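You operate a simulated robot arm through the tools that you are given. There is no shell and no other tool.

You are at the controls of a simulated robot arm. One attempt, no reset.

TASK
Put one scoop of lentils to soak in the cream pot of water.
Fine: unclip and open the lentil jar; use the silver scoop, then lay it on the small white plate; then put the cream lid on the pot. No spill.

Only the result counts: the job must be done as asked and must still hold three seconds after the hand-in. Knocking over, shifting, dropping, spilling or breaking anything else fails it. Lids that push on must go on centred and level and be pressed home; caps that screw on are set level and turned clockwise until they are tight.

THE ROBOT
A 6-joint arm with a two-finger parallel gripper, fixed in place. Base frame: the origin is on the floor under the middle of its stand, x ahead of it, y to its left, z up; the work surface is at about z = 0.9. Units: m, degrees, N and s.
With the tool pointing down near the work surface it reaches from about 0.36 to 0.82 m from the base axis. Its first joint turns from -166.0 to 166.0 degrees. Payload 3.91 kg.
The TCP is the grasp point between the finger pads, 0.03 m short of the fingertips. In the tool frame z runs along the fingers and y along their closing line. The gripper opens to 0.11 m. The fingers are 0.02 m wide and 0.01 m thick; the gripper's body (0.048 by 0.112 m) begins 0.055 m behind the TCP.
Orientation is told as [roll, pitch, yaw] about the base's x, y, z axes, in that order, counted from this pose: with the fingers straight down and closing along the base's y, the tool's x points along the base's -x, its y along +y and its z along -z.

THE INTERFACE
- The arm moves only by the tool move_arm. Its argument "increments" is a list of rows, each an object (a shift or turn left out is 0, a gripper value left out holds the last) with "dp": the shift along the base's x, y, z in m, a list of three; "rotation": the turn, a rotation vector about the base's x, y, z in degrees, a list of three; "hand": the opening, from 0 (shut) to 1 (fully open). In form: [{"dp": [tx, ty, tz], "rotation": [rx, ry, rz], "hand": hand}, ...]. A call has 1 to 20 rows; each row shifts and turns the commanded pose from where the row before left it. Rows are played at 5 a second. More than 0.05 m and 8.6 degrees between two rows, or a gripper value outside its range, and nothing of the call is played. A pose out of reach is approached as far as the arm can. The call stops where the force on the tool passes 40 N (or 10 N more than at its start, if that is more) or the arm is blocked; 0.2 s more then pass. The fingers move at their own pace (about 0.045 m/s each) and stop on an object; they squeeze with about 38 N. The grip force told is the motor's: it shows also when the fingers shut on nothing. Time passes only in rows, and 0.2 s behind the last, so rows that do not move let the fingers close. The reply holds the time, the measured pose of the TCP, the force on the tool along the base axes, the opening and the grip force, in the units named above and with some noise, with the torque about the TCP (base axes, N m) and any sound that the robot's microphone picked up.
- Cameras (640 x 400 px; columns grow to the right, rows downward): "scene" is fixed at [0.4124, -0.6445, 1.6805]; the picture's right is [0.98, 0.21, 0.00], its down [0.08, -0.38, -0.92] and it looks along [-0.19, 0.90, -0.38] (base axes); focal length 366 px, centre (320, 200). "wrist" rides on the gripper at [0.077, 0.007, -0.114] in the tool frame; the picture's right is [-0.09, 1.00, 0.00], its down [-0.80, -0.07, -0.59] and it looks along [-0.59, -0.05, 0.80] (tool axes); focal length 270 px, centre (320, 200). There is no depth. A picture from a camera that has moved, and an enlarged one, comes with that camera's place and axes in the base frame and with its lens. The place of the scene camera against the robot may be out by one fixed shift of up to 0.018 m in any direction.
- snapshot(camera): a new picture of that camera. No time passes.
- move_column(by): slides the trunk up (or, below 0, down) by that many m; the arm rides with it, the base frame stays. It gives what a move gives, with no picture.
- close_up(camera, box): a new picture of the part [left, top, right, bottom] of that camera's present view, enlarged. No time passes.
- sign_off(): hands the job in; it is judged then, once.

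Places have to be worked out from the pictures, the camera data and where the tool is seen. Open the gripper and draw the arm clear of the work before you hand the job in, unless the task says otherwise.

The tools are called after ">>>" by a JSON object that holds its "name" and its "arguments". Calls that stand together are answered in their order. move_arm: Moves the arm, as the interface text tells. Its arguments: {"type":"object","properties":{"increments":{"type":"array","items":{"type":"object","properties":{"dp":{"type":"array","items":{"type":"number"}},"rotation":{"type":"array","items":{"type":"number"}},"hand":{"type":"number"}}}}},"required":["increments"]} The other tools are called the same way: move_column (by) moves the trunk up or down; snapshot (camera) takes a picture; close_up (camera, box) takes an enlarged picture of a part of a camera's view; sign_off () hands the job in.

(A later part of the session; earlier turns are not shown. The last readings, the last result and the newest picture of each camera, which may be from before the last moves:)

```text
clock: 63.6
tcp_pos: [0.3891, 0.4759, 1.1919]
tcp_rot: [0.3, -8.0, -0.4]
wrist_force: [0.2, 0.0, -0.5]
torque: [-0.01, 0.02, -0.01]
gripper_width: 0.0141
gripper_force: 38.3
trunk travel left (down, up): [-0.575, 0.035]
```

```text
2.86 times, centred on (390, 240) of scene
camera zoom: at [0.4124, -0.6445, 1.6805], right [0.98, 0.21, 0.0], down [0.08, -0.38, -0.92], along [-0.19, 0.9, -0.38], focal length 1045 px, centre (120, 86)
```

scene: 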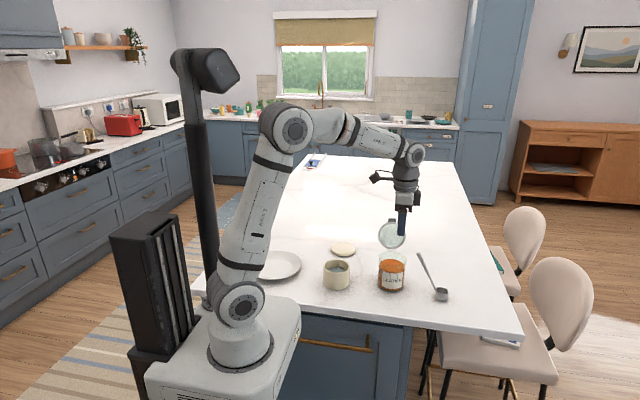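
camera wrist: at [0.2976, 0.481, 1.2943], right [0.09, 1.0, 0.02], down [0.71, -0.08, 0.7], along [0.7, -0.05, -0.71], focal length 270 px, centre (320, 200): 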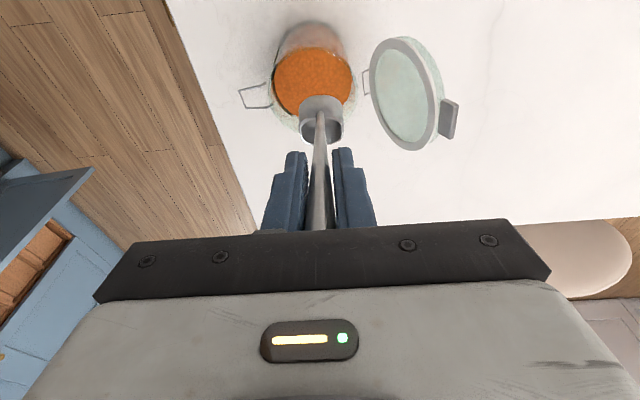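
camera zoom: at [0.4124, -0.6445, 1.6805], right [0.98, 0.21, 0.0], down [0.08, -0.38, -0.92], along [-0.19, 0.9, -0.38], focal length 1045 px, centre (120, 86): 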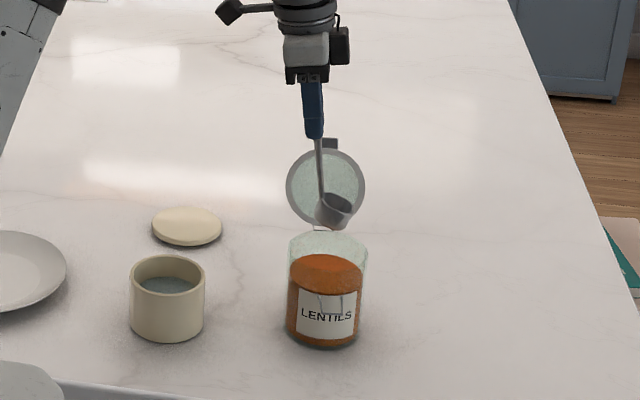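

Let me zoom to compare the bowl's position against the jar's mouth before lowering.

>>> {"name": "close_up", "arguments": {"camera": "wrist", "box": [240, 10, 400, 160]}}

```text
2.67 times, centred on (320, 85) of wrist
camera zoom: at [0.2976, 0.481, 1.2943], right [0.09, 1.0, 0.02], down [0.71, -0.08, 0.7], along [0.7, -0.05, -0.71], focal length 721 px, centre (320, 507)
```

zoom: 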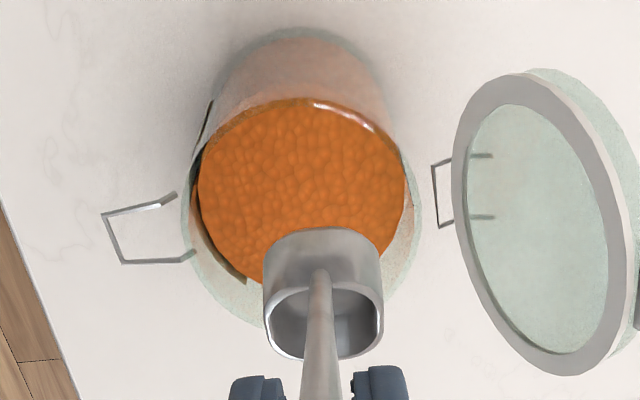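

The bowl needs a ~4 mm shift toward –y to centre on the jar. I'll correct and lower it to just above the lentils, then look.

>>> {"name": "move_arm", "arguments": {"increments": [{"dp": [-0.001, -0.002, 0], "hand": 0.0}, {"dp": [-0.001, -0.002, -0.01]}, {"dp": [0, 0, -0.012]}, {"dp": [0, 0, -0.012]}, {"dp": [0, 0, -0.012]}, {"dp": [0, 0, -0.012]}, {}]}}

>>> {"name": "close_up", "arguments": {"camera": "wrist", "box": [220, 0, 420, 180]}}

>>> {"name": "close_up", "arguments": {"camera": "scene", "box": [350, 190, 430, 310]}}

```text
clock: 65.2
tcp_pos: [0.389, 0.4712, 1.1345]
tcp_rot: [0.2, -8.2, -0.4]
wrist_force: [-0.2, 0.7, -1.4]
torque: [-0.02, -0.03, 0.01]
gripper_width: 0.0141
gripper_force: 37.7
trunk travel left (down, up): [-0.575, 0.035]
```

```text
2.22 times, centred on (320, 90) of wrist
camera zoom: at [0.2969, 0.4769, 1.2377], right [0.09, 1.0, 0.02], down [0.71, -0.08, 0.7], along [0.7, -0.05, -0.71], focal length 601 px, centre (320, 444)
```

zoom: 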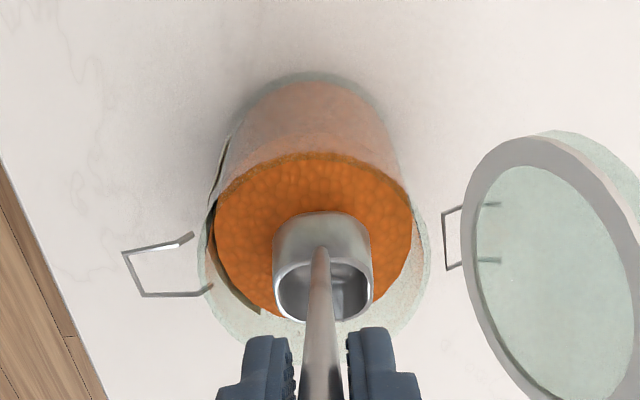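

```text
3.33 times, centred on (390, 250) of scene
camera zoom: at [0.4124, -0.6445, 1.6805], right [0.98, 0.21, 0.0], down [0.08, -0.38, -0.92], along [-0.19, 0.9, -0.38], focal length 1220 px, centre (87, 33)
```

zoom: 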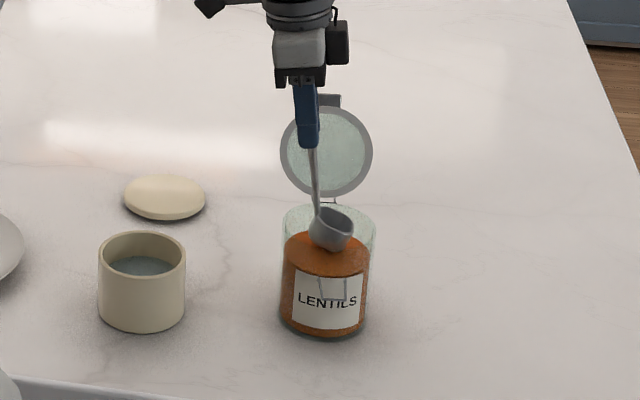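

The bowl is inside the mouth. I'll nudge 3 mm to –y and push down slowly into the lentils, watching forces.

>>> {"name": "move_arm", "arguments": {"increments": [{"dp": [0, -0.003, -0.004], "hand": 0.0}, {"dp": [0, 0, -0.006]}, {"dp": [0, 0, -0.006]}, {"dp": [0, 0, -0.006]}, {"dp": [0, 0, -0.006]}]}}

>>> {"name": "close_up", "arguments": {"camera": "wrist", "box": [220, 0, 420, 180]}}

>>> {"name": "close_up", "arguments": {"camera": "scene", "box": [350, 190, 430, 310]}}

```text
clock: 66.4
tcp_pos: [0.3885, 0.4678, 1.1068]
tcp_rot: [0.3, -8.2, -0.4]
wrist_force: [0.0, 0.2, -0.3]
torque: [0.04, 0.02, -0.01]
gripper_width: 0.0142
gripper_force: 38.3
trunk travel left (down, up): [-0.575, 0.035]
```

```text
2.22 times, centred on (320, 90) of wrist
camera zoom: at [0.2961, 0.4742, 1.2089], right [0.09, 1.0, 0.02], down [0.71, -0.08, 0.7], along [0.7, -0.05, -0.71], focal length 601 px, centre (320, 444)
```

zoom: 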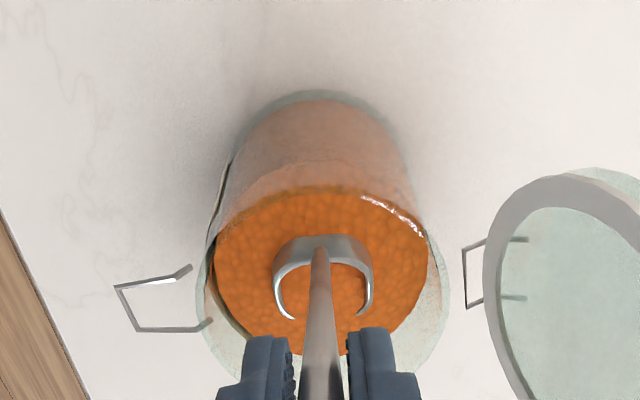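

```text
3.33 times, centred on (390, 250) of scene
camera zoom: at [0.4124, -0.6445, 1.6805], right [0.98, 0.21, 0.0], down [0.08, -0.38, -0.92], along [-0.19, 0.9, -0.38], focal length 1220 px, centre (87, 33)
```

zoom: 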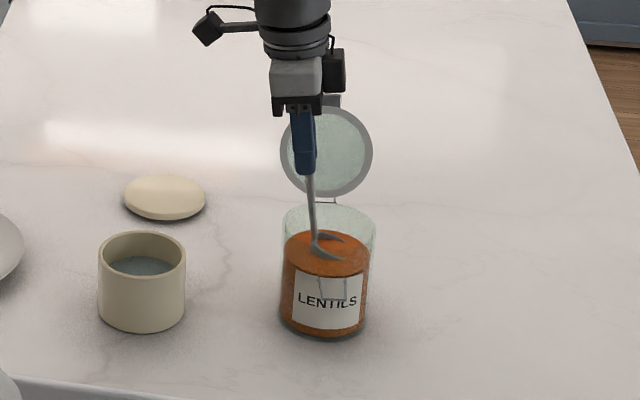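

The scoop passes through the lentil surface (z≈0.985) with no resistance, nose buried. I'll go ~16 mm deeper and then level the bowl beneath the surface.

>>> {"name": "move_arm", "arguments": {"increments": [{"dp": [0, 0, -0.006], "hand": 0.0}, {"dp": [0, 0, -0.006]}, {"dp": [0, 0, -0.004]}, {"dp": [-0.0054, 0.0003, -0.0031], "rotation": [0, -3.333, 0]}, {"dp": [-0.0054, 0.0003, -0.0031], "rotation": [0, -3.333, 0]}, {"dp": [-0.0054, 0.0003, -0.0031], "rotation": [0, -3.333, 0]}, {"dp": [-0.0054, 0.0003, -0.0031], "rotation": [0, -3.333, 0]}, {"dp": [-0.0054, 0.0003, -0.0031], "rotation": [0, -3.333, 0]}, {"dp": [-0.0054, 0.0003, -0.0031], "rotation": [0, -3.333, 0]}, {}]}}

>>> {"name": "snapshot", "arguments": {"camera": "wrist"}}

>>> {"name": "close_up", "arguments": {"camera": "scene", "box": [350, 190, 430, 310]}}

```text
clock: 68.6
tcp_pos: [0.3576, 0.4689, 1.0716]
tcp_rot: [0.4, -28.2, -0.3]
wrist_force: [0.4, 0.3, -0.7]
torque: [-0.03, 0.05, 0.0]
gripper_width: 0.0143
gripper_force: 38.1
trunk travel left (down, up): [-0.575, 0.035]
```

```text
taken
camera wrist: at [0.2357, 0.4753, 1.1361], right [0.08, 1.0, 0.05], down [0.42, -0.08, 0.9], along [0.9, -0.05, -0.43], focal length 270 px, centre (320, 200)
```

wrist: 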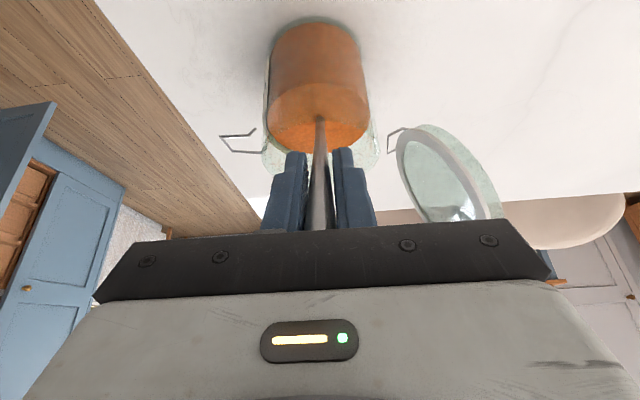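

```text
3.33 times, centred on (390, 250) of scene
camera zoom: at [0.4124, -0.6445, 1.6805], right [0.98, 0.21, 0.0], down [0.08, -0.38, -0.92], along [-0.19, 0.9, -0.38], focal length 1220 px, centre (87, 33)
```

zoom: 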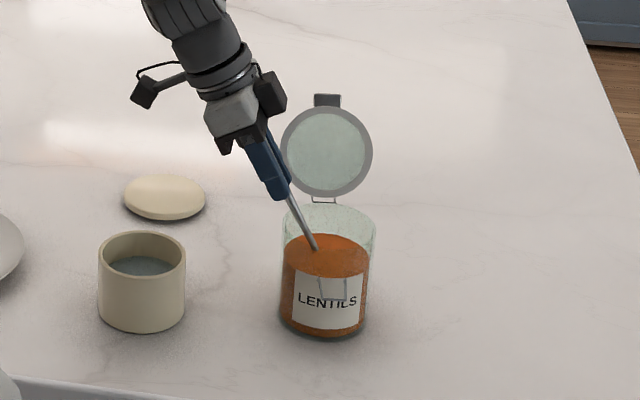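

The bowl is fully under and level. Now I'll raise it slowly and look at what's in it.

>>> {"name": "move_arm", "arguments": {"increments": [{"dp": [0, 0, 0.005], "hand": 0.0}, {"dp": [0, 0, 0.006]}, {"dp": [0, 0, 0.006]}, {"dp": [0, 0, 0.006]}, {"dp": [0, 0, 0.006]}, {"dp": [0, 0, 0.006]}, {"dp": [0, 0, 0.005]}, {}, {}]}}

>>> {"name": "close_up", "arguments": {"camera": "wrist", "box": [240, 10, 400, 160]}}

>>> {"name": "close_up", "arguments": {"camera": "scene", "box": [350, 190, 430, 310]}}

```text
clock: 70.6
tcp_pos: [0.3558, 0.4706, 1.1118]
tcp_rot: [0.4, -28.2, -0.4]
wrist_force: [-0.4, 0.7, -1.4]
torque: [0.0, 0.03, -0.01]
gripper_width: 0.0141
gripper_force: 38.1
trunk travel left (down, up): [-0.575, 0.035]
```

```text
2.67 times, centred on (320, 85) of wrist
camera zoom: at [0.2343, 0.4753, 1.1775], right [0.08, 1.0, 0.05], down [0.43, -0.08, 0.9], along [0.9, -0.05, -0.43], focal length 721 px, centre (320, 507)
```

zoom: 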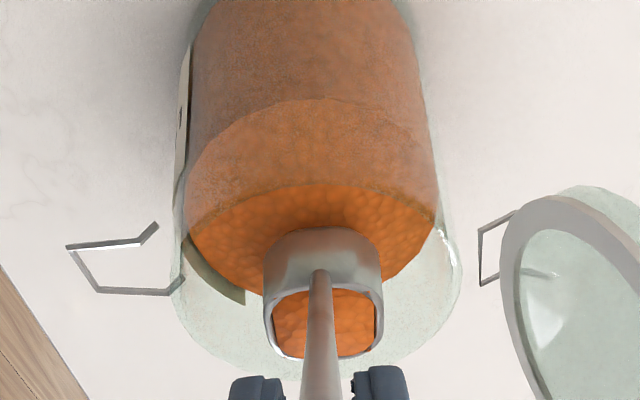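

```text
3.33 times, centred on (390, 250) of scene
camera zoom: at [0.4124, -0.6445, 1.6805], right [0.98, 0.21, 0.0], down [0.08, -0.38, -0.92], along [-0.19, 0.9, -0.38], focal length 1220 px, centre (87, 33)
```

zoom: 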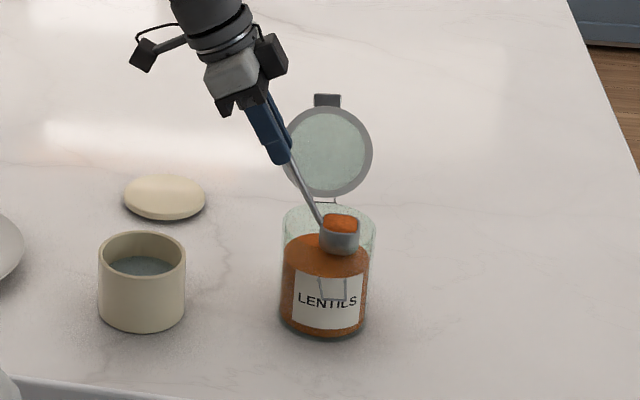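

The scoop is full and level. I'll raise it clear of the jar, keeping it level, in smooth steps.

>>> {"name": "move_arm", "arguments": {"increments": [{"dp": [0, 0, 0.008], "hand": 0.0}, {"dp": [0, 0, 0.012]}, {"dp": [0, 0, 0.015]}, {"dp": [0, 0, 0.015]}, {"dp": [0, 0, 0.015]}, {"dp": [0, 0, 0.015]}, {"dp": [0, 0, 0.01]}, {"dp": [0, 0, 0.004]}, {}]}}

>>> {"name": "close_up", "arguments": {"camera": "wrist", "box": [240, 10, 400, 160]}}

>>> {"name": "close_up", "arguments": {"camera": "scene", "box": [320, 150, 450, 310]}}

```text
clock: 72.6
tcp_pos: [0.3578, 0.47, 1.2074]
tcp_rot: [0.3, -28.0, -0.5]
wrist_force: [0.4, -0.6, -0.9]
torque: [-0.02, 0.04, 0.03]
gripper_width: 0.0142
gripper_force: 37.5
trunk travel left (down, up): [-0.575, 0.035]
```

```text
2.67 times, centred on (320, 85) of wrist
camera zoom: at [0.2356, 0.4754, 1.2715], right [0.08, 1.0, 0.05], down [0.43, -0.08, 0.9], along [0.9, -0.05, -0.43], focal length 721 px, centre (320, 507)
```

zoom: 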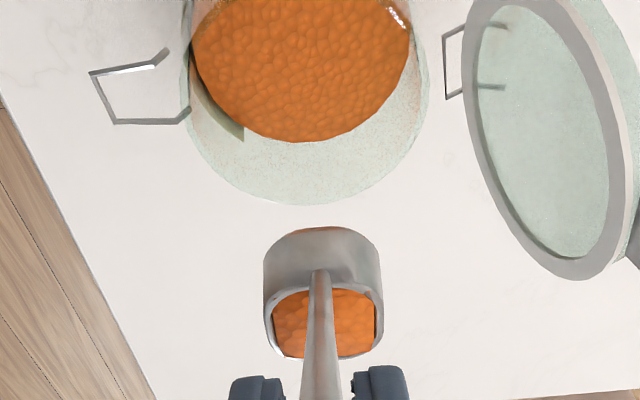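

```text
2.50 times, centred on (385, 230) of scene
camera zoom: at [0.4124, -0.6445, 1.6805], right [0.98, 0.21, 0.0], down [0.08, -0.38, -0.92], along [-0.19, 0.9, -0.38], focal length 915 px, centre (158, 125)
```

zoom: 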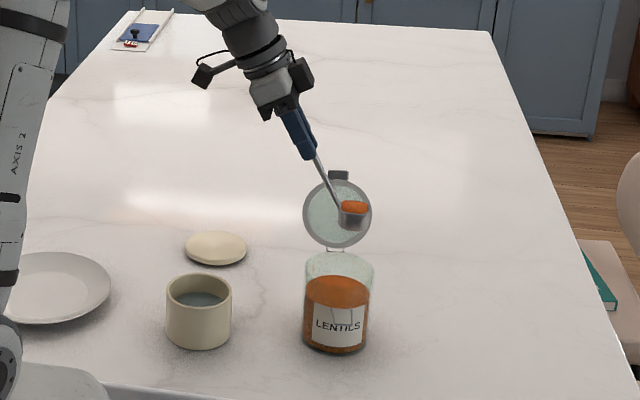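

Full and steady. I'll move over to the pot, yawing –45° so that the handle will swing clear of the jar when pouring; the bowl stays level at z≈1.1.

>>> {"name": "move_arm", "arguments": {"increments": [{"dp": [-0.01, 0.001, 0], "rotation": [0, 0, -2.5], "hand": 0.0}, {"dp": [-0.0195, 0.0025, 0], "rotation": [0, 0, -5]}, {"dp": [-0.0195, 0.0025, 0], "rotation": [0, 0, -5]}, {"dp": [-0.0195, 0.0025, 0], "rotation": [0, 0, -5]}, {"dp": [-0.0195, 0.0025, 0], "rotation": [0, 0, -5]}, {"dp": [-0.0195, 0.0025, 0], "rotation": [0, 0, -5]}, {"dp": [-0.0195, 0.0025, 0], "rotation": [0, 0, -5]}, {"dp": [-0.0195, 0.0025, 0], "rotation": [0, 0, -5]}, {"dp": [-0.0195, 0.0025, 0], "rotation": [0, 0, -5]}, {"dp": [-0.0195, 0.003, 0], "rotation": [0, 0, -2.5]}, {}]}}

>>> {"name": "snapshot", "arguments": {"camera": "wrist"}}

>>> {"name": "snapshot", "arguments": {"camera": "scene"}}

```text
clock: 75.0
tcp_pos: [0.172, 0.4973, 1.2046]
tcp_rot: [0.4, -28.2, -45.5]
wrist_force: [-0.1, -0.2, -1.2]
torque: [0.04, 0.04, 0.01]
gripper_width: 0.0142
gripper_force: 37.7
trunk travel left (down, up): [-0.575, 0.035]
```

```text
taken
camera wrist: at [0.0906, 0.5859, 1.2694], right [0.76, 0.65, 0.05], down [0.25, -0.36, 0.9], along [0.6, -0.68, -0.43], focal length 270 px, centre (320, 200)
```

wrist: 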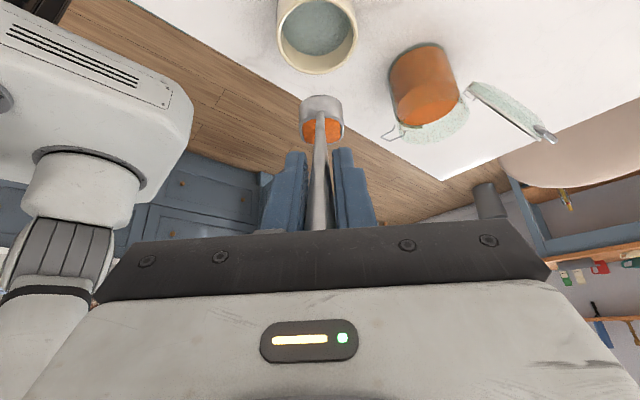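

```text
taken
```

scene: 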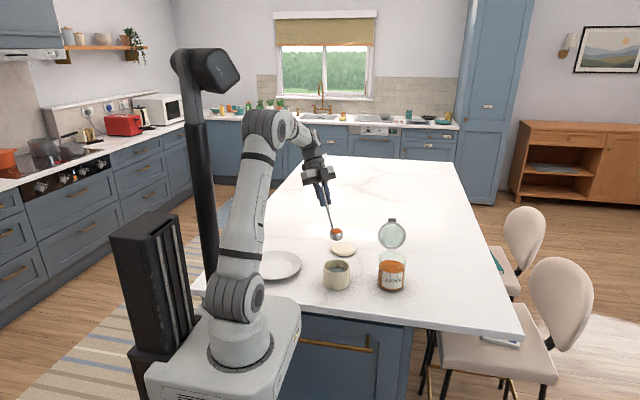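

The pot is visible past the bowl. Zooming to work out the pot's position relative to the scoop.

>>> {"name": "close_up", "arguments": {"camera": "wrist", "box": [260, 0, 380, 150]}}

>>> {"name": "close_up", "arguments": {"camera": "scene", "box": [300, 215, 380, 300]}}

```text
2.67 times, centred on (320, 75) of wrist
camera zoom: at [0.0906, 0.5859, 1.2694], right [0.76, 0.65, 0.05], down [0.25, -0.36, 0.9], along [0.6, -0.68, -0.43], focal length 721 px, centre (320, 533)
```

zoom: 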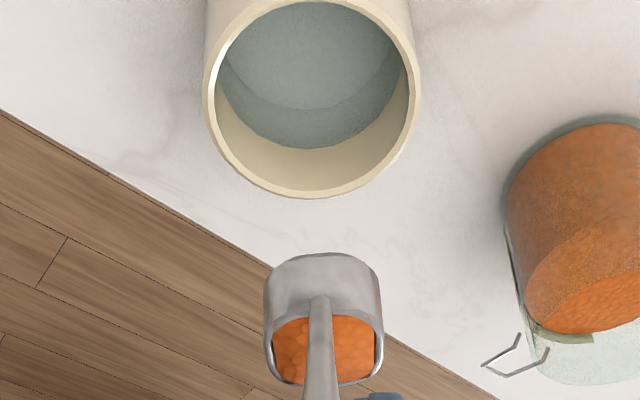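

```text
4.71 times, centred on (340, 258) of scene
camera zoom: at [0.4124, -0.6445, 1.6805], right [0.98, 0.21, 0.0], down [0.08, -0.38, -0.92], along [-0.19, 0.9, -0.38], focal length 1722 px, centre (226, -71)
```

zoom: 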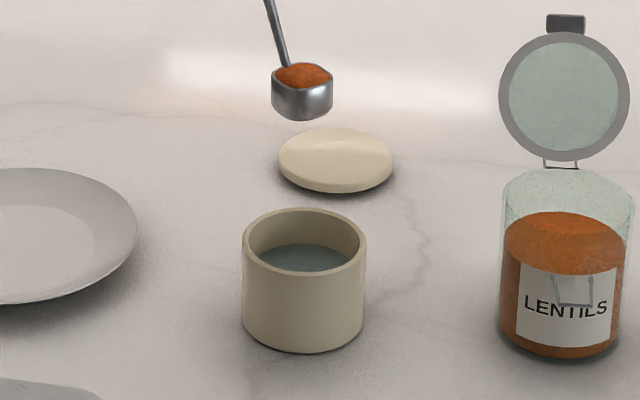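

The pot's centre is about (0.2275, 0.440) with its rim at z≈0.957; the bowl is at (0.2235, 0.443). I'll shift to centre and lower the level bowl to about 2 cm above the pot rim.

>>> {"name": "move_arm", "arguments": {"increments": [{"dp": [0.001, -0.001, -0.008], "hand": 0.0}, {"dp": [0.001, -0.001, -0.014]}, {"dp": [0.001, -0.001, -0.015]}, {"dp": [0.001, 0, -0.015]}, {"dp": [0, 0, -0.015]}, {"dp": [0, 0, -0.015]}, {"dp": [0, 0, -0.012]}, {"dp": [0, 0, -0.006]}, {}]}}

>>> {"name": "close_up", "arguments": {"camera": "wrist", "box": [240, 20, 400, 170]}}

>>> {"name": "close_up", "arguments": {"camera": "scene", "box": [300, 215, 380, 300]}}

```text
clock: 77.0
tcp_pos: [0.174, 0.4897, 1.1064]
tcp_rot: [0.4, -28.3, -45.5]
wrist_force: [0.1, -0.6, -0.7]
torque: [0.05, 0.07, 0.01]
gripper_width: 0.0142
gripper_force: 38.1
trunk travel left (down, up): [-0.575, 0.035]
```

```text
2.67 times, centred on (320, 95) of wrist
camera zoom: at [0.0933, 0.58, 1.1704], right [0.76, 0.65, 0.05], down [0.25, -0.36, 0.9], along [0.6, -0.68, -0.43], focal length 721 px, centre (320, 480)
```

zoom: 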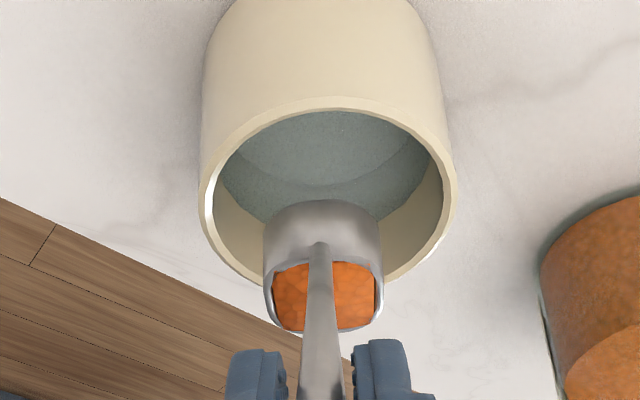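

```text
4.71 times, centred on (340, 258) of scene
camera zoom: at [0.4124, -0.6445, 1.6805], right [0.98, 0.21, 0.0], down [0.08, -0.38, -0.92], along [-0.19, 0.9, -0.38], focal length 1722 px, centre (226, -71)
```

zoom: 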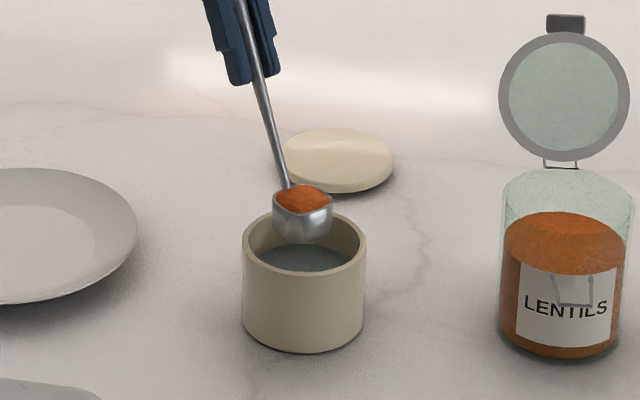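

The bowl is over the pot (pot centre ≈(0.2267, 0.441), bowl ≈(0.226, 0.436)). I'll start the pour: rotate nose-down 40° about the bowl centre, with a few-mm centring shift.

>>> {"name": "move_arm", "arguments": {"increments": [{"dp": [0.0061, -0.0032, 0.0047], "rotation": [2.852, 2.804, 0], "hand": 0.0}, {"dp": [0.0061, -0.0032, 0.0047], "rotation": [2.852, 2.804, 0]}, {"dp": [0.0056, -0.0057, 0.0037], "rotation": [2.852, 2.804, 0]}, {"dp": [0.0056, -0.0057, 0.0037], "rotation": [2.852, 2.804, 0]}, {"dp": [0.0059, -0.006, 0.0025], "rotation": [2.852, 2.804, 0]}, {"dp": [0.0059, -0.006, 0.0025], "rotation": [2.852, 2.804, 0]}, {"dp": [0.006, -0.0061, 0.0013], "rotation": [2.852, 2.804, 0]}, {"dp": [0.006, -0.0061, 0.0013], "rotation": [2.852, 2.804, 0]}, {"dp": [0.0061, -0.0062, 0.0002], "rotation": [2.852, 2.804, 0]}, {"dp": [0.0061, -0.0062, 0.0002], "rotation": [2.852, 2.804, 0]}]}}

>>> {"name": "snapshot", "arguments": {"camera": "wrist"}}

>>> {"name": "close_up", "arguments": {"camera": "scene", "box": [300, 215, 380, 300]}}

```text
clock: 79.2
tcp_pos: [0.2344, 0.4375, 1.1305]
tcp_rot: [0.3, 11.8, -45.5]
wrist_force: [0.0, 0.2, -0.5]
torque: [-0.01, -0.04, -0.01]
gripper_width: 0.0144
gripper_force: 37.7
trunk travel left (down, up): [-0.575, 0.035]
```

```text
taken
camera wrist: at [0.2029, 0.4763, 1.2585], right [0.77, 0.64, -0.01], down [0.58, -0.7, 0.42], along [0.26, -0.33, -0.91], focal length 270 px, centre (320, 200)
```

wrist: 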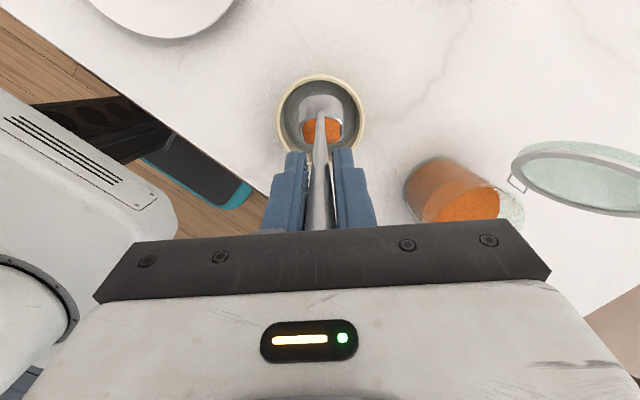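

```text
4.71 times, centred on (340, 258) of scene
camera zoom: at [0.4124, -0.6445, 1.6805], right [0.98, 0.21, 0.0], down [0.08, -0.38, -0.92], along [-0.19, 0.9, -0.38], focal length 1722 px, centre (226, -71)
```

zoom: 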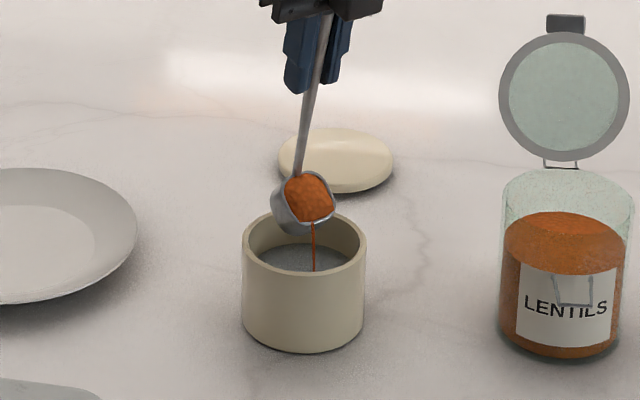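

Lentils are streaming over the lip straight into the pot. I'll continue the rotation to about 72°.

>>> {"name": "move_arm", "arguments": {"increments": [{"dp": [0.0061, -0.0062, -0.0011], "rotation": [2.852, 2.804, 0], "hand": 0.0}, {"dp": [0.0061, -0.0062, -0.0011], "rotation": [2.852, 2.804, 0]}, {"dp": [0.0059, -0.006, -0.0022], "rotation": [2.852, 2.804, 0]}, {"dp": [0.0059, -0.006, -0.0022], "rotation": [2.852, 2.804, 0]}, {"dp": [0.0056, -0.0057, -0.0035], "rotation": [2.852, 2.804, 0]}, {"dp": [0.0056, -0.0057, -0.0035], "rotation": [2.852, 2.804, 0]}, {"dp": [0.0052, -0.0053, -0.0045], "rotation": [2.852, 2.804, 0]}, {"dp": [0.0052, -0.0053, -0.0045], "rotation": [2.852, 2.804, 0]}]}}

>>> {"name": "snapshot", "arguments": {"camera": "wrist"}}

>>> {"name": "close_up", "arguments": {"camera": "scene", "box": [300, 215, 380, 300]}}

```text
clock: 81.0
tcp_pos: [0.2807, 0.3909, 1.1081]
tcp_rot: [0.5, 43.8, -45.3]
wrist_force: [0.9, 0.3, -1.1]
torque: [-0.03, -0.05, 0.0]
gripper_width: 0.0142
gripper_force: 37.6
trunk travel left (down, up): [-0.575, 0.035]
```

```text
taken
camera wrist: at [0.3015, 0.3757, 1.2453], right [0.76, 0.65, -0.05], down [0.64, -0.76, -0.13], along [-0.12, 0.06, -0.99], focal length 270 px, centre (320, 200)
```

wrist: 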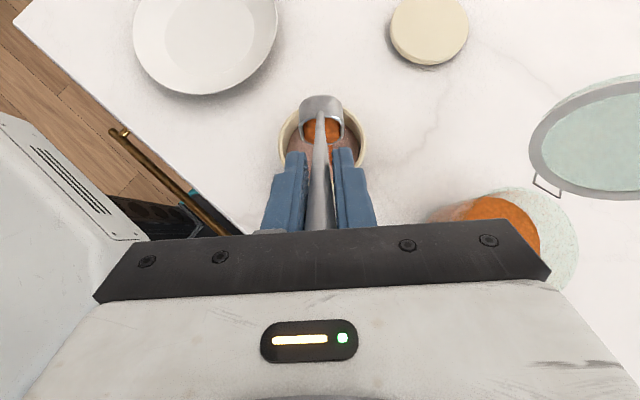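

```text
4.71 times, centred on (340, 258) of scene
camera zoom: at [0.4124, -0.6445, 1.6805], right [0.98, 0.21, 0.0], down [0.08, -0.38, -0.92], along [-0.19, 0.9, -0.38], focal length 1722 px, centre (226, -71)
```

zoom: 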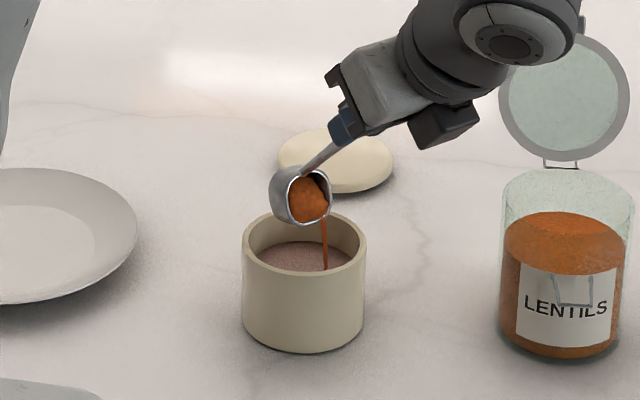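

The stream stays well within the pot and the water is clouding with lentils. I'll continue to ~104° and hold.

>>> {"name": "move_arm", "arguments": {"increments": [{"dp": [0.0048, -0.0048, -0.0055], "rotation": [2.852, 2.804, 0], "hand": 0.0}, {"dp": [0.0048, -0.0048, -0.0055], "rotation": [2.852, 2.804, 0]}, {"dp": [0.0041, -0.0042, -0.0064], "rotation": [2.852, 2.804, 0]}, {"dp": [0.0041, -0.0042, -0.0064], "rotation": [2.852, 2.804, 0]}, {"dp": [0.0035, -0.0036, -0.0072], "rotation": [2.852, 2.804, 0]}, {"dp": [0.0035, -0.0036, -0.0072], "rotation": [2.852, 2.804, 0]}, {"dp": [0.0027, -0.0028, -0.0078], "rotation": [2.852, 2.804, 0]}, {"dp": [0.0027, -0.0028, -0.0078], "rotation": [2.852, 2.804, 0]}, {}, {}, {}, {}]}}

>>> {"name": "snapshot", "arguments": {"camera": "wrist"}}

>>> {"name": "close_up", "arguments": {"camera": "scene", "box": [300, 215, 400, 310]}}

```text
clock: 83.6
tcp_pos: [0.3103, 0.3597, 1.0557]
tcp_rot: [0.6, 75.7, -45.4]
wrist_force: [-0.4, 0.0, -0.3]
torque: [-0.04, -0.09, -0.01]
gripper_width: 0.0141
gripper_force: 37.7
trunk travel left (down, up): [-0.575, 0.035]
```

```text
taken
camera wrist: at [0.3787, 0.2954, 1.1593], right [0.73, 0.68, -0.08], down [0.49, -0.6, -0.63], along [-0.48, 0.42, -0.77], focal length 270 px, centre (320, 200)
```

wrist: 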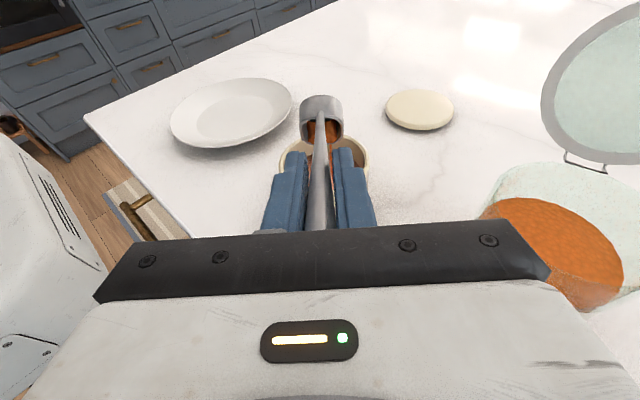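

```text
4.21 times, centred on (350, 262) of scene
camera zoom: at [0.4124, -0.6445, 1.6805], right [0.98, 0.21, 0.0], down [0.08, -0.38, -0.92], along [-0.19, 0.9, -0.38], focal length 1541 px, centre (194, -63)
```

zoom: 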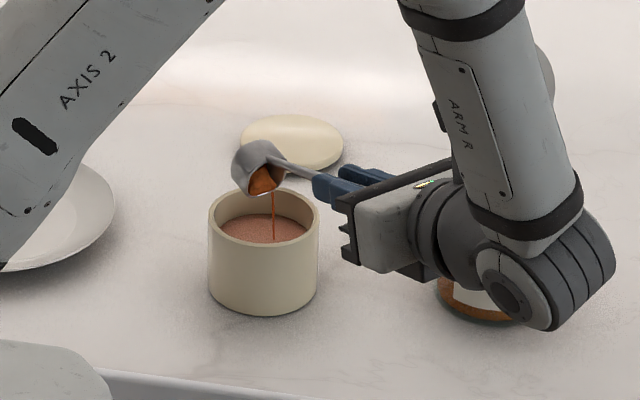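

Still streaming into the pot. I'll hold here for a few seconds to let it run out.

>>> {"name": "move_arm", "arguments": {"increments": [{"hand": 0.0}, {}, {}, {}, {}, {}, {}, {}, {}, {}]}}

>>> {"name": "close_up", "arguments": {"camera": "scene", "box": [300, 215, 400, 310]}}

>>> {"name": "close_up", "arguments": {"camera": "wrist", "box": [260, 80, 380, 180]}}

```text
clock: 85.8
tcp_pos: [0.3101, 0.3579, 1.0561]
tcp_rot: [0.7, 75.6, -45.3]
wrist_force: [0.0, 0.5, -0.9]
torque: [-0.02, -0.05, -0.01]
gripper_width: 0.0143
gripper_force: 38.1
trunk travel left (down, up): [-0.575, 0.035]
```

```text
4.21 times, centred on (350, 262) of scene
camera zoom: at [0.4124, -0.6445, 1.6805], right [0.98, 0.21, 0.0], down [0.08, -0.38, -0.92], along [-0.19, 0.9, -0.38], focal length 1541 px, centre (194, -63)
```

zoom: 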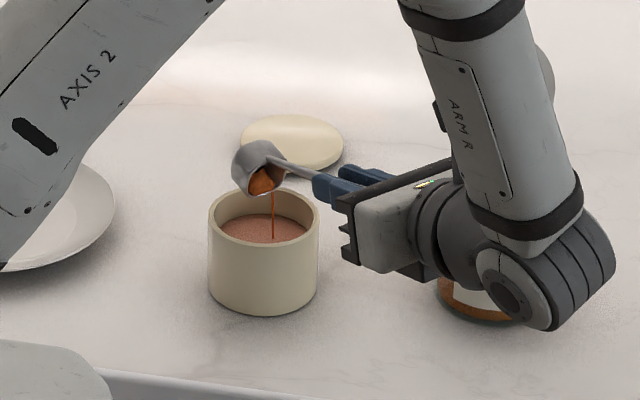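

```text
4.00 times, centred on (320, 130) of wrist
camera zoom: at [0.3788, 0.2954, 1.1593], right [0.73, 0.68, -0.08], down [0.49, -0.6, -0.63], along [-0.48, 0.42, -0.77], focal length 1081 px, centre (320, 480)
```

zoom: 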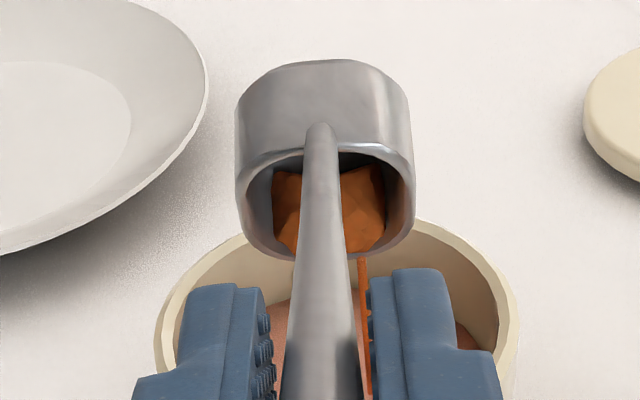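

It's still draining. I'll tilt ~16° more (keeping the bowl about 2 cm higher for clearance beneath the gripper) and wait again.

>>> {"name": "move_arm", "arguments": {"increments": [{"dp": [0.002, -0.002, -0.003], "rotation": [2.852, 2.804, 0], "hand": 0.0}, {"dp": [0.002, -0.002, -0.003], "rotation": [2.852, 2.804, 0]}, {"dp": [0.0012, -0.0012, -0.005], "rotation": [2.852, 2.804, 0]}, {"dp": [0.0012, -0.0012, -0.005], "rotation": [2.852, 2.804, 0]}, {}, {}, {}, {}, {}, {}, {}, {}, {}, {}]}}

>>> {"name": "close_up", "arguments": {"camera": "scene", "box": [300, 215, 400, 310]}}

>>> {"name": "close_up", "arguments": {"camera": "wrist", "box": [260, 80, 380, 180]}}

```text
clock: 88.8
tcp_pos: [0.3172, 0.3536, 1.039]
tcp_rot: [179.0, 88.3, 133.2]
wrist_force: [0.3, -0.2, -0.8]
torque: [-0.07, -0.04, 0.0]
gripper_width: 0.0142
gripper_force: 37.9
trunk travel left (down, up): [-0.575, 0.035]
```

```text
4.21 times, centred on (350, 262) of scene
camera zoom: at [0.4124, -0.6445, 1.6805], right [0.98, 0.21, 0.0], down [0.08, -0.38, -0.92], along [-0.19, 0.9, -0.38], focal length 1541 px, centre (194, -63)
```

zoom: 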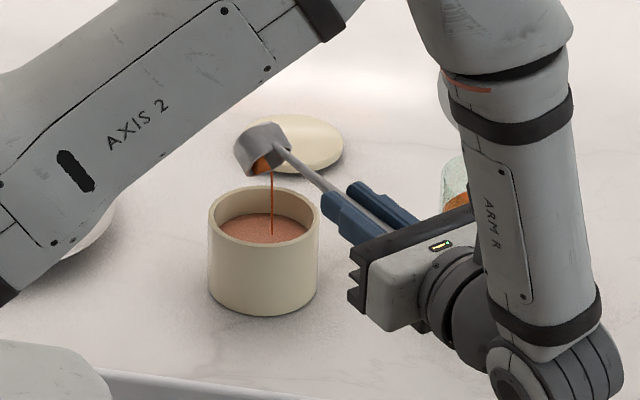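

```text
4.00 times, centred on (320, 130) of wrist
camera zoom: at [0.4041, 0.2729, 1.112], right [0.71, 0.69, -0.09], down [0.35, -0.46, -0.82], along [-0.61, 0.55, -0.57], focal length 1081 px, centre (320, 480)
```

zoom: 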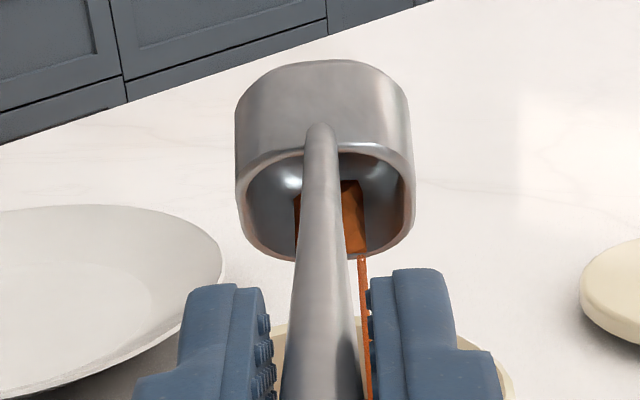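

Almost empty. Waiting a bit longer for the last lentils to run out.

>>> {"name": "move_arm", "arguments": {"increments": [{"hand": 0.0}, {}, {}, {}, {}, {}, {}, {}, {}, {}, {}, {}, {}, {}, {}]}}

>>> {"name": "close_up", "arguments": {"camera": "scene", "box": [300, 215, 400, 310]}}

>>> {"name": "close_up", "arguments": {"camera": "wrist", "box": [260, 80, 380, 180]}}

```text
clock: 92.0
tcp_pos: [0.3171, 0.3546, 1.0391]
tcp_rot: [179.0, 88.3, 133.0]
wrist_force: [-0.5, 0.0, -1.4]
torque: [-0.04, -0.05, 0.05]
gripper_width: 0.014
gripper_force: 37.9
trunk travel left (down, up): [-0.575, 0.035]
```

```text
4.21 times, centred on (350, 262) of scene
camera zoom: at [0.4124, -0.6445, 1.6805], right [0.98, 0.21, 0.0], down [0.08, -0.38, -0.92], along [-0.19, 0.9, -0.38], focal length 1541 px, centre (194, -63)
```

zoom: 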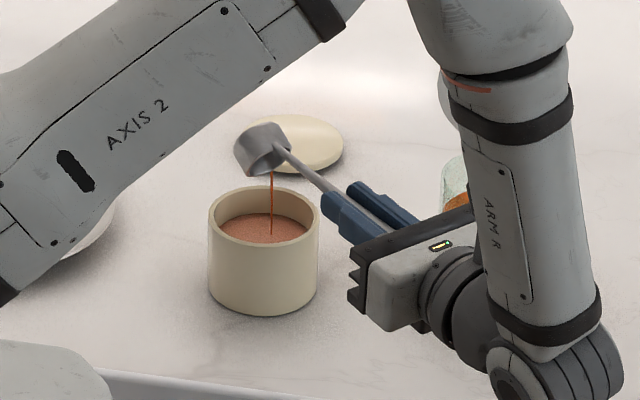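

```text
4.00 times, centred on (320, 130) of wrist
camera zoom: at [0.4041, 0.2729, 1.112], right [0.71, 0.69, -0.09], down [0.35, -0.46, -0.82], along [-0.61, 0.55, -0.57], focal length 1081 px, centre (320, 480)
```

zoom: 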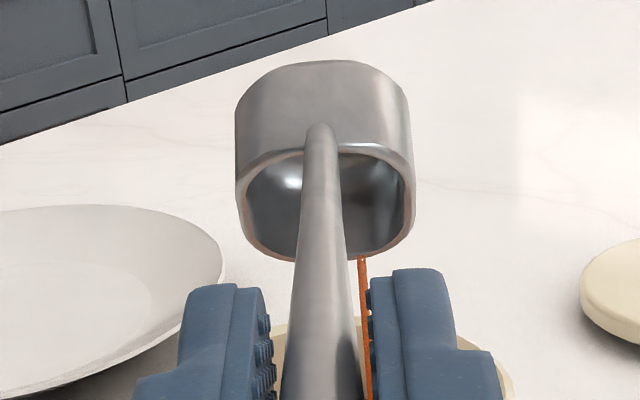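

The bowl looks empty but a thin stream still shows; I'll wait until it stops before moving.

>>> {"name": "move_arm", "arguments": {"increments": [{"hand": 0.0}, {}, {}, {}, {}, {}, {}, {}, {}, {}, {}, {}, {}, {}, {}, {}, {}, {}, {}, {}]}}

>>> {"name": "close_up", "arguments": {"camera": "scene", "box": [300, 215, 400, 310]}}

>>> {"name": "close_up", "arguments": {"camera": "wrist", "box": [260, 80, 380, 180]}}

```text
clock: 96.2
tcp_pos: [0.3177, 0.354, 1.0384]
tcp_rot: [179.1, 88.4, 133.1]
wrist_force: [-0.8, -0.2, -0.8]
torque: [-0.05, -0.06, 0.04]
gripper_width: 0.0141
gripper_force: 38.0
trunk travel left (down, up): [-0.575, 0.035]
```

```text
4.21 times, centred on (350, 262) of scene
camera zoom: at [0.4124, -0.6445, 1.6805], right [0.98, 0.21, 0.0], down [0.08, -0.38, -0.92], along [-0.19, 0.9, -0.38], focal length 1541 px, centre (194, -63)
```

zoom: 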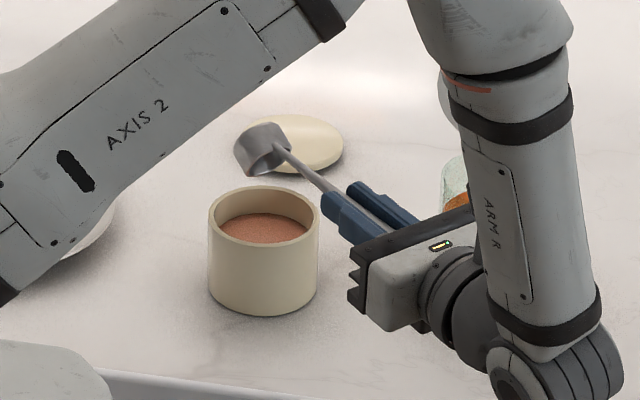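

```text
4.00 times, centred on (320, 130) of wrist
camera zoom: at [0.4041, 0.2729, 1.112], right [0.71, 0.69, -0.09], down [0.35, -0.46, -0.82], along [-0.61, 0.55, -0.57], focal length 1081 px, centre (320, 480)
```

zoom: 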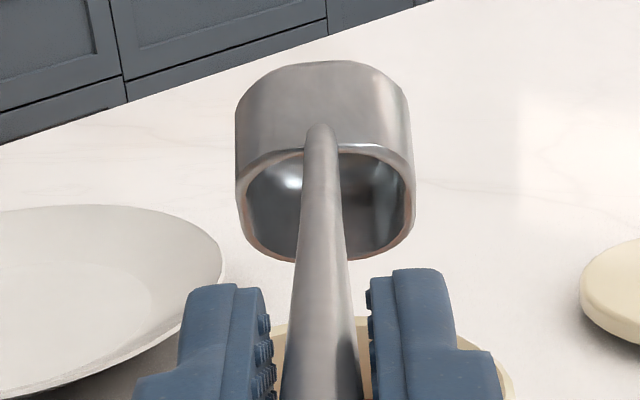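

The stream has stopped, the scoop is empty and the lentils are in the pot with nothing visible on the counter. I'll rotate the scoop back to level over the pot while rising slightly.

>>> {"name": "move_arm", "arguments": {"increments": [{"dp": [-0.0024, 0.0024, 0.016], "rotation": [-5.704, -5.608, 0], "hand": 0.0}, {"dp": [-0.004, 0.004, 0.013], "rotation": [-5.704, -5.608, 0]}, {"dp": [-0.0054, 0.0056, 0.0185], "rotation": [-5.704, -5.608, 0]}, {"dp": [-0.007, 0.0072, 0.0174], "rotation": [-5.704, -5.608, 0]}, {"dp": [-0.0082, 0.0084, 0.0158], "rotation": [-5.704, -5.608, 0]}, {"dp": [-0.0096, 0.0096, 0.014], "rotation": [-5.704, -5.608, 0]}, {"dp": [-0.0104, 0.0106, 0.012], "rotation": [-5.704, -5.608, 0]}, {"dp": [-0.0112, 0.0114, 0.01], "rotation": [-5.704, -5.608, 0]}, {"dp": [-0.0118, 0.012, 0.0075], "rotation": [-5.704, -5.608, 0]}, {"dp": [-0.0122, 0.0124, 0.0052], "rotation": [-5.704, -5.608, 0]}, {"dp": [-0.0122, 0.0124, 0.003], "rotation": [-5.704, -5.608, 0]}, {"dp": [-0.012, 0.0122, 0.0], "rotation": [-5.704, -5.608, 0]}, {"dp": [-0.0118, 0.012, -0.002], "rotation": [-5.704, -5.608, 0]}, {"dp": [-0.0112, 0.0114, -0.002], "rotation": [-5.704, -5.608, 0]}, {"dp": [-0.0102, 0.0104, -0.002], "rotation": [-5.704, -5.608, 0]}, {}]}}

>>> {"name": "snapshot", "arguments": {"camera": "wrist"}}

>>> {"name": "snapshot", "arguments": {"camera": "scene"}}

```text
clock: 99.6
tcp_pos: [0.1758, 0.4951, 1.1656]
tcp_rot: [0.5, -28.2, -45.4]
wrist_force: [-0.2, 0.6, -0.2]
torque: [0.02, 0.09, -0.01]
gripper_width: 0.0142
gripper_force: 38.2
trunk travel left (down, up): [-0.575, 0.035]
```

```text
taken
camera wrist: at [0.0942, 0.5848, 1.23], right [0.76, 0.65, 0.05], down [0.24, -0.35, 0.9], along [0.6, -0.68, -0.43], focal length 270 px, centre (320, 200)
```

wrist: 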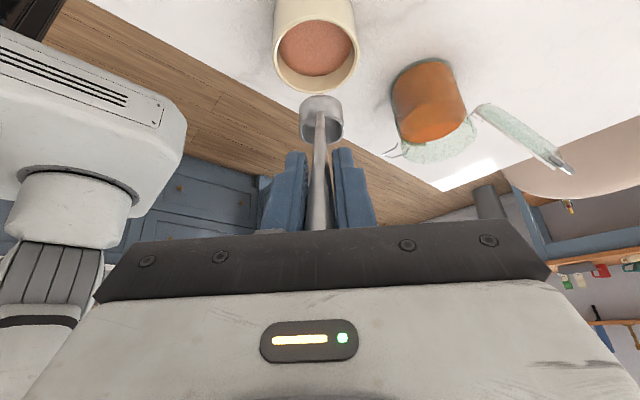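

```text
taken
```

scene: 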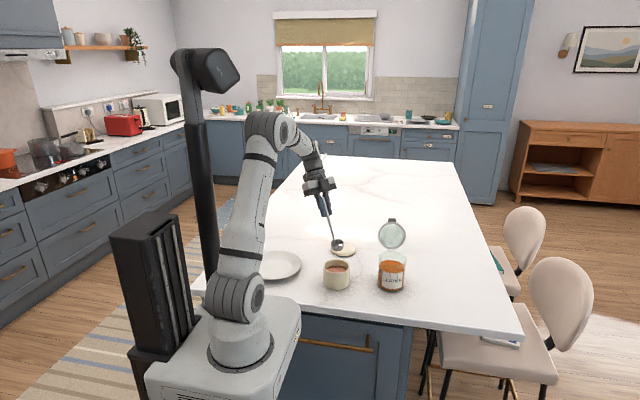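

Scoop is level and clear. Before moving to the plate I want to check where the dark mast on the left stands relative to the plate, so I'll zoom in on that area.

>>> {"name": "close_up", "arguments": {"camera": "scene", "box": [150, 180, 320, 340]}}

>>> {"name": "close_up", "arguments": {"camera": "scene", "box": [100, 30, 320, 230]}}

```text
2.50 times, centred on (235, 260) of scene
camera zoom: at [0.4124, -0.6445, 1.6805], right [0.98, 0.21, 0.0], down [0.08, -0.38, -0.92], along [-0.19, 0.9, -0.38], focal length 915 px, centre (532, 50)
```

zoom: 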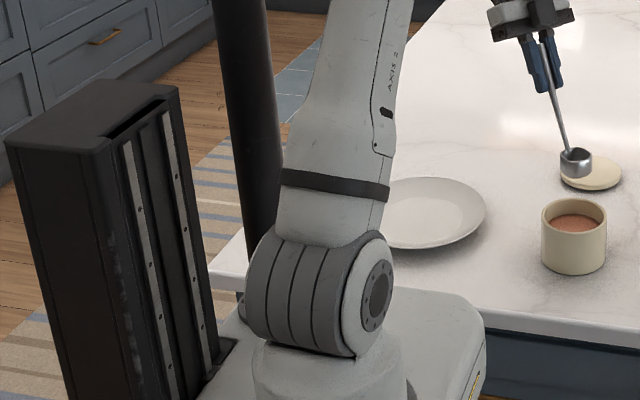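

```text
2.00 times, centred on (210, 130) of scene
camera zoom: at [0.4124, -0.6445, 1.6805], right [0.98, 0.21, 0.0], down [0.08, -0.38, -0.92], along [-0.19, 0.9, -0.38], focal length 732 px, centre (540, 340)
```

zoom: 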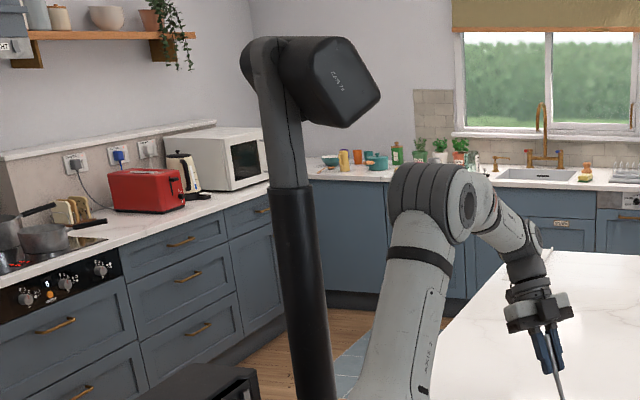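

The mast's depth is ambiguous from this view. I'll yaw the tool another –45° in place so the wrist camera looks back toward –y and can see where the mast stands.

>>> {"name": "move_arm", "arguments": {"increments": [{"dp": [0, 0, 0.005], "rotation": [0, 0, -7.5], "hand": 0.0}, {"dp": [0, 0, 0.005], "rotation": [0, 0, -7.5]}, {"dp": [0, 0, 0.005], "rotation": [0, 0, -7.5]}, {"dp": [0, 0, 0.005], "rotation": [0, 0, -7.5]}, {"dp": [0, 0, 0.005], "rotation": [0, 0, -7.5]}, {"dp": [0, 0, 0.005], "rotation": [0, 0, -7.5]}]}}

>>> {"name": "snapshot", "arguments": {"camera": "wrist"}}

>>> {"name": "snapshot", "arguments": {"camera": "scene"}}

```text
clock: 101.0
tcp_pos: [0.1759, 0.4954, 1.1947]
tcp_rot: [0.4, -28.3, -90.5]
wrist_force: [0.2, 0.7, -0.5]
torque: [0.02, -0.02, -0.02]
gripper_width: 0.0143
gripper_force: 37.9
trunk travel left (down, up): [-0.575, 0.035]
```

```text
taken
camera wrist: at [0.1839, 0.6156, 1.2592], right [1.0, -0.08, 0.05], down [-0.08, -0.42, 0.9], along [-0.05, -0.9, -0.43], focal length 270 px, centre (320, 200)
```

wrist: 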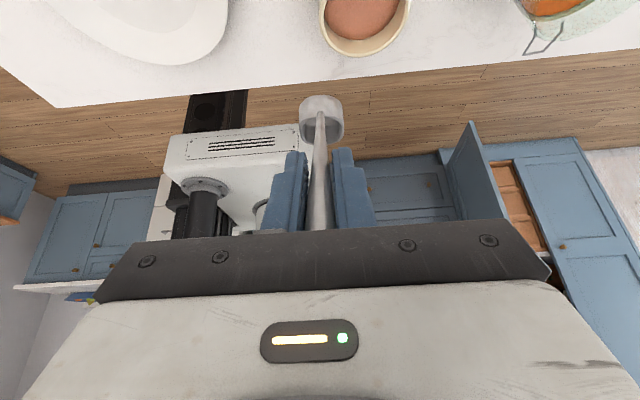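

```text
taken
```

scene: 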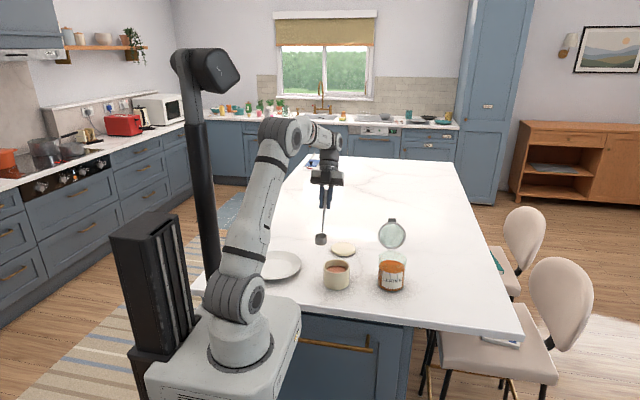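

The mast stands near (–0.07, 0.16), so I shouldn't swing the arm further round toward it. I'll yaw to –135° so the wrist stays at about the same azimuth, and bring the bowl over the plate from the +x side.

>>> {"name": "move_arm", "arguments": {"increments": [{"dp": [-0.018, 0.005, 0], "rotation": [0, 0, -7.5], "hand": 0.0}, {"dp": [-0.018, 0.005, 0], "rotation": [0, 0, -7.5]}, {"dp": [-0.018, 0.005, 0], "rotation": [0, 0, -7.5]}, {"dp": [-0.018, 0.005, 0], "rotation": [0, 0, -7.5]}, {"dp": [-0.018, 0.005, 0], "rotation": [0, 0, -7.5]}, {"dp": [-0.018, 0.005, 0], "rotation": [0, 0, -7.5]}]}}

>>> {"name": "snapshot", "arguments": {"camera": "wrist"}}

>>> {"name": "snapshot", "arguments": {"camera": "scene"}}

```text
clock: 102.4
tcp_pos: [0.2843, 0.4471, 1.1891]
tcp_rot: [-6.9, -27.3, -108.8]
wrist_force: [-0.4, -0.2, -1.0]
torque: [0.06, 0.01, -0.02]
gripper_width: 0.0141
gripper_force: 37.4
out of reach, approached as far as the arm can: row 1, 2, 3, 4, 5, 6
trunk travel left (down, up): [-0.575, 0.035]
```

```text
taken
camera wrist: at [0.3421, 0.5522, 1.2537], right [0.89, -0.45, -0.07], down [-0.14, -0.41, 0.9], along [-0.43, -0.79, -0.43], focal length 270 px, centre (320, 200)
```

wrist: 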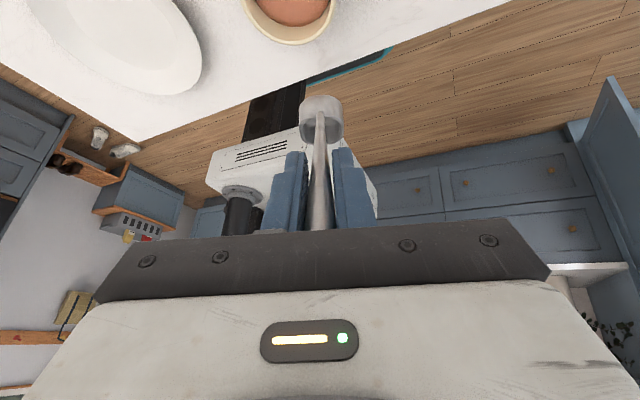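

```text
taken
```

scene: 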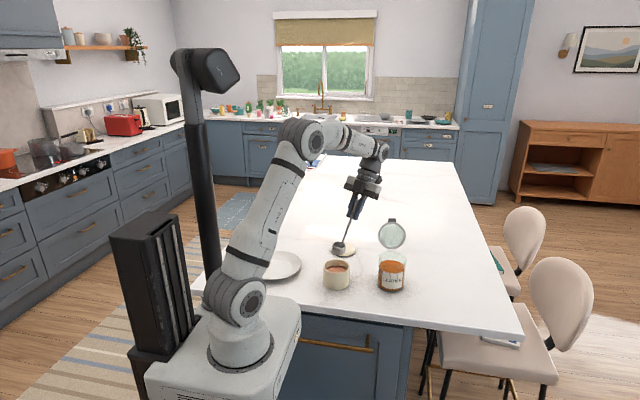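

That yaw hit the wrist's joint limit, so the arm drifted aside harmlessly. I'll reverse those commands to return to the last good pose and verify.

>>> {"name": "move_arm", "arguments": {"increments": [{"dp": [0.018, -0.005, 0], "rotation": [0, 0, 7.5], "hand": 0.0}, {"dp": [0.018, -0.005, 0], "rotation": [0, 0, 7.5]}, {"dp": [0.018, -0.005, 0], "rotation": [0, 0, 7.5]}, {"dp": [0.018, -0.005, 0], "rotation": [0, 0, 7.5]}, {"dp": [0.018, -0.005, 0], "rotation": [0, 0, 7.5]}, {"dp": [0.018, -0.005, 0], "rotation": [0, 0, 7.5]}, {}]}}

```text
clock: 104.0
tcp_pos: [0.3896, 0.4139, 1.1881]
tcp_rot: [-4.9, -27.8, -66.9]
wrist_force: [-0.6, -0.5, -1.2]
torque: [0.03, -0.01, 0.0]
gripper_width: 0.0141
gripper_force: 38.2
trunk travel left (down, up): [-0.575, 0.035]
```

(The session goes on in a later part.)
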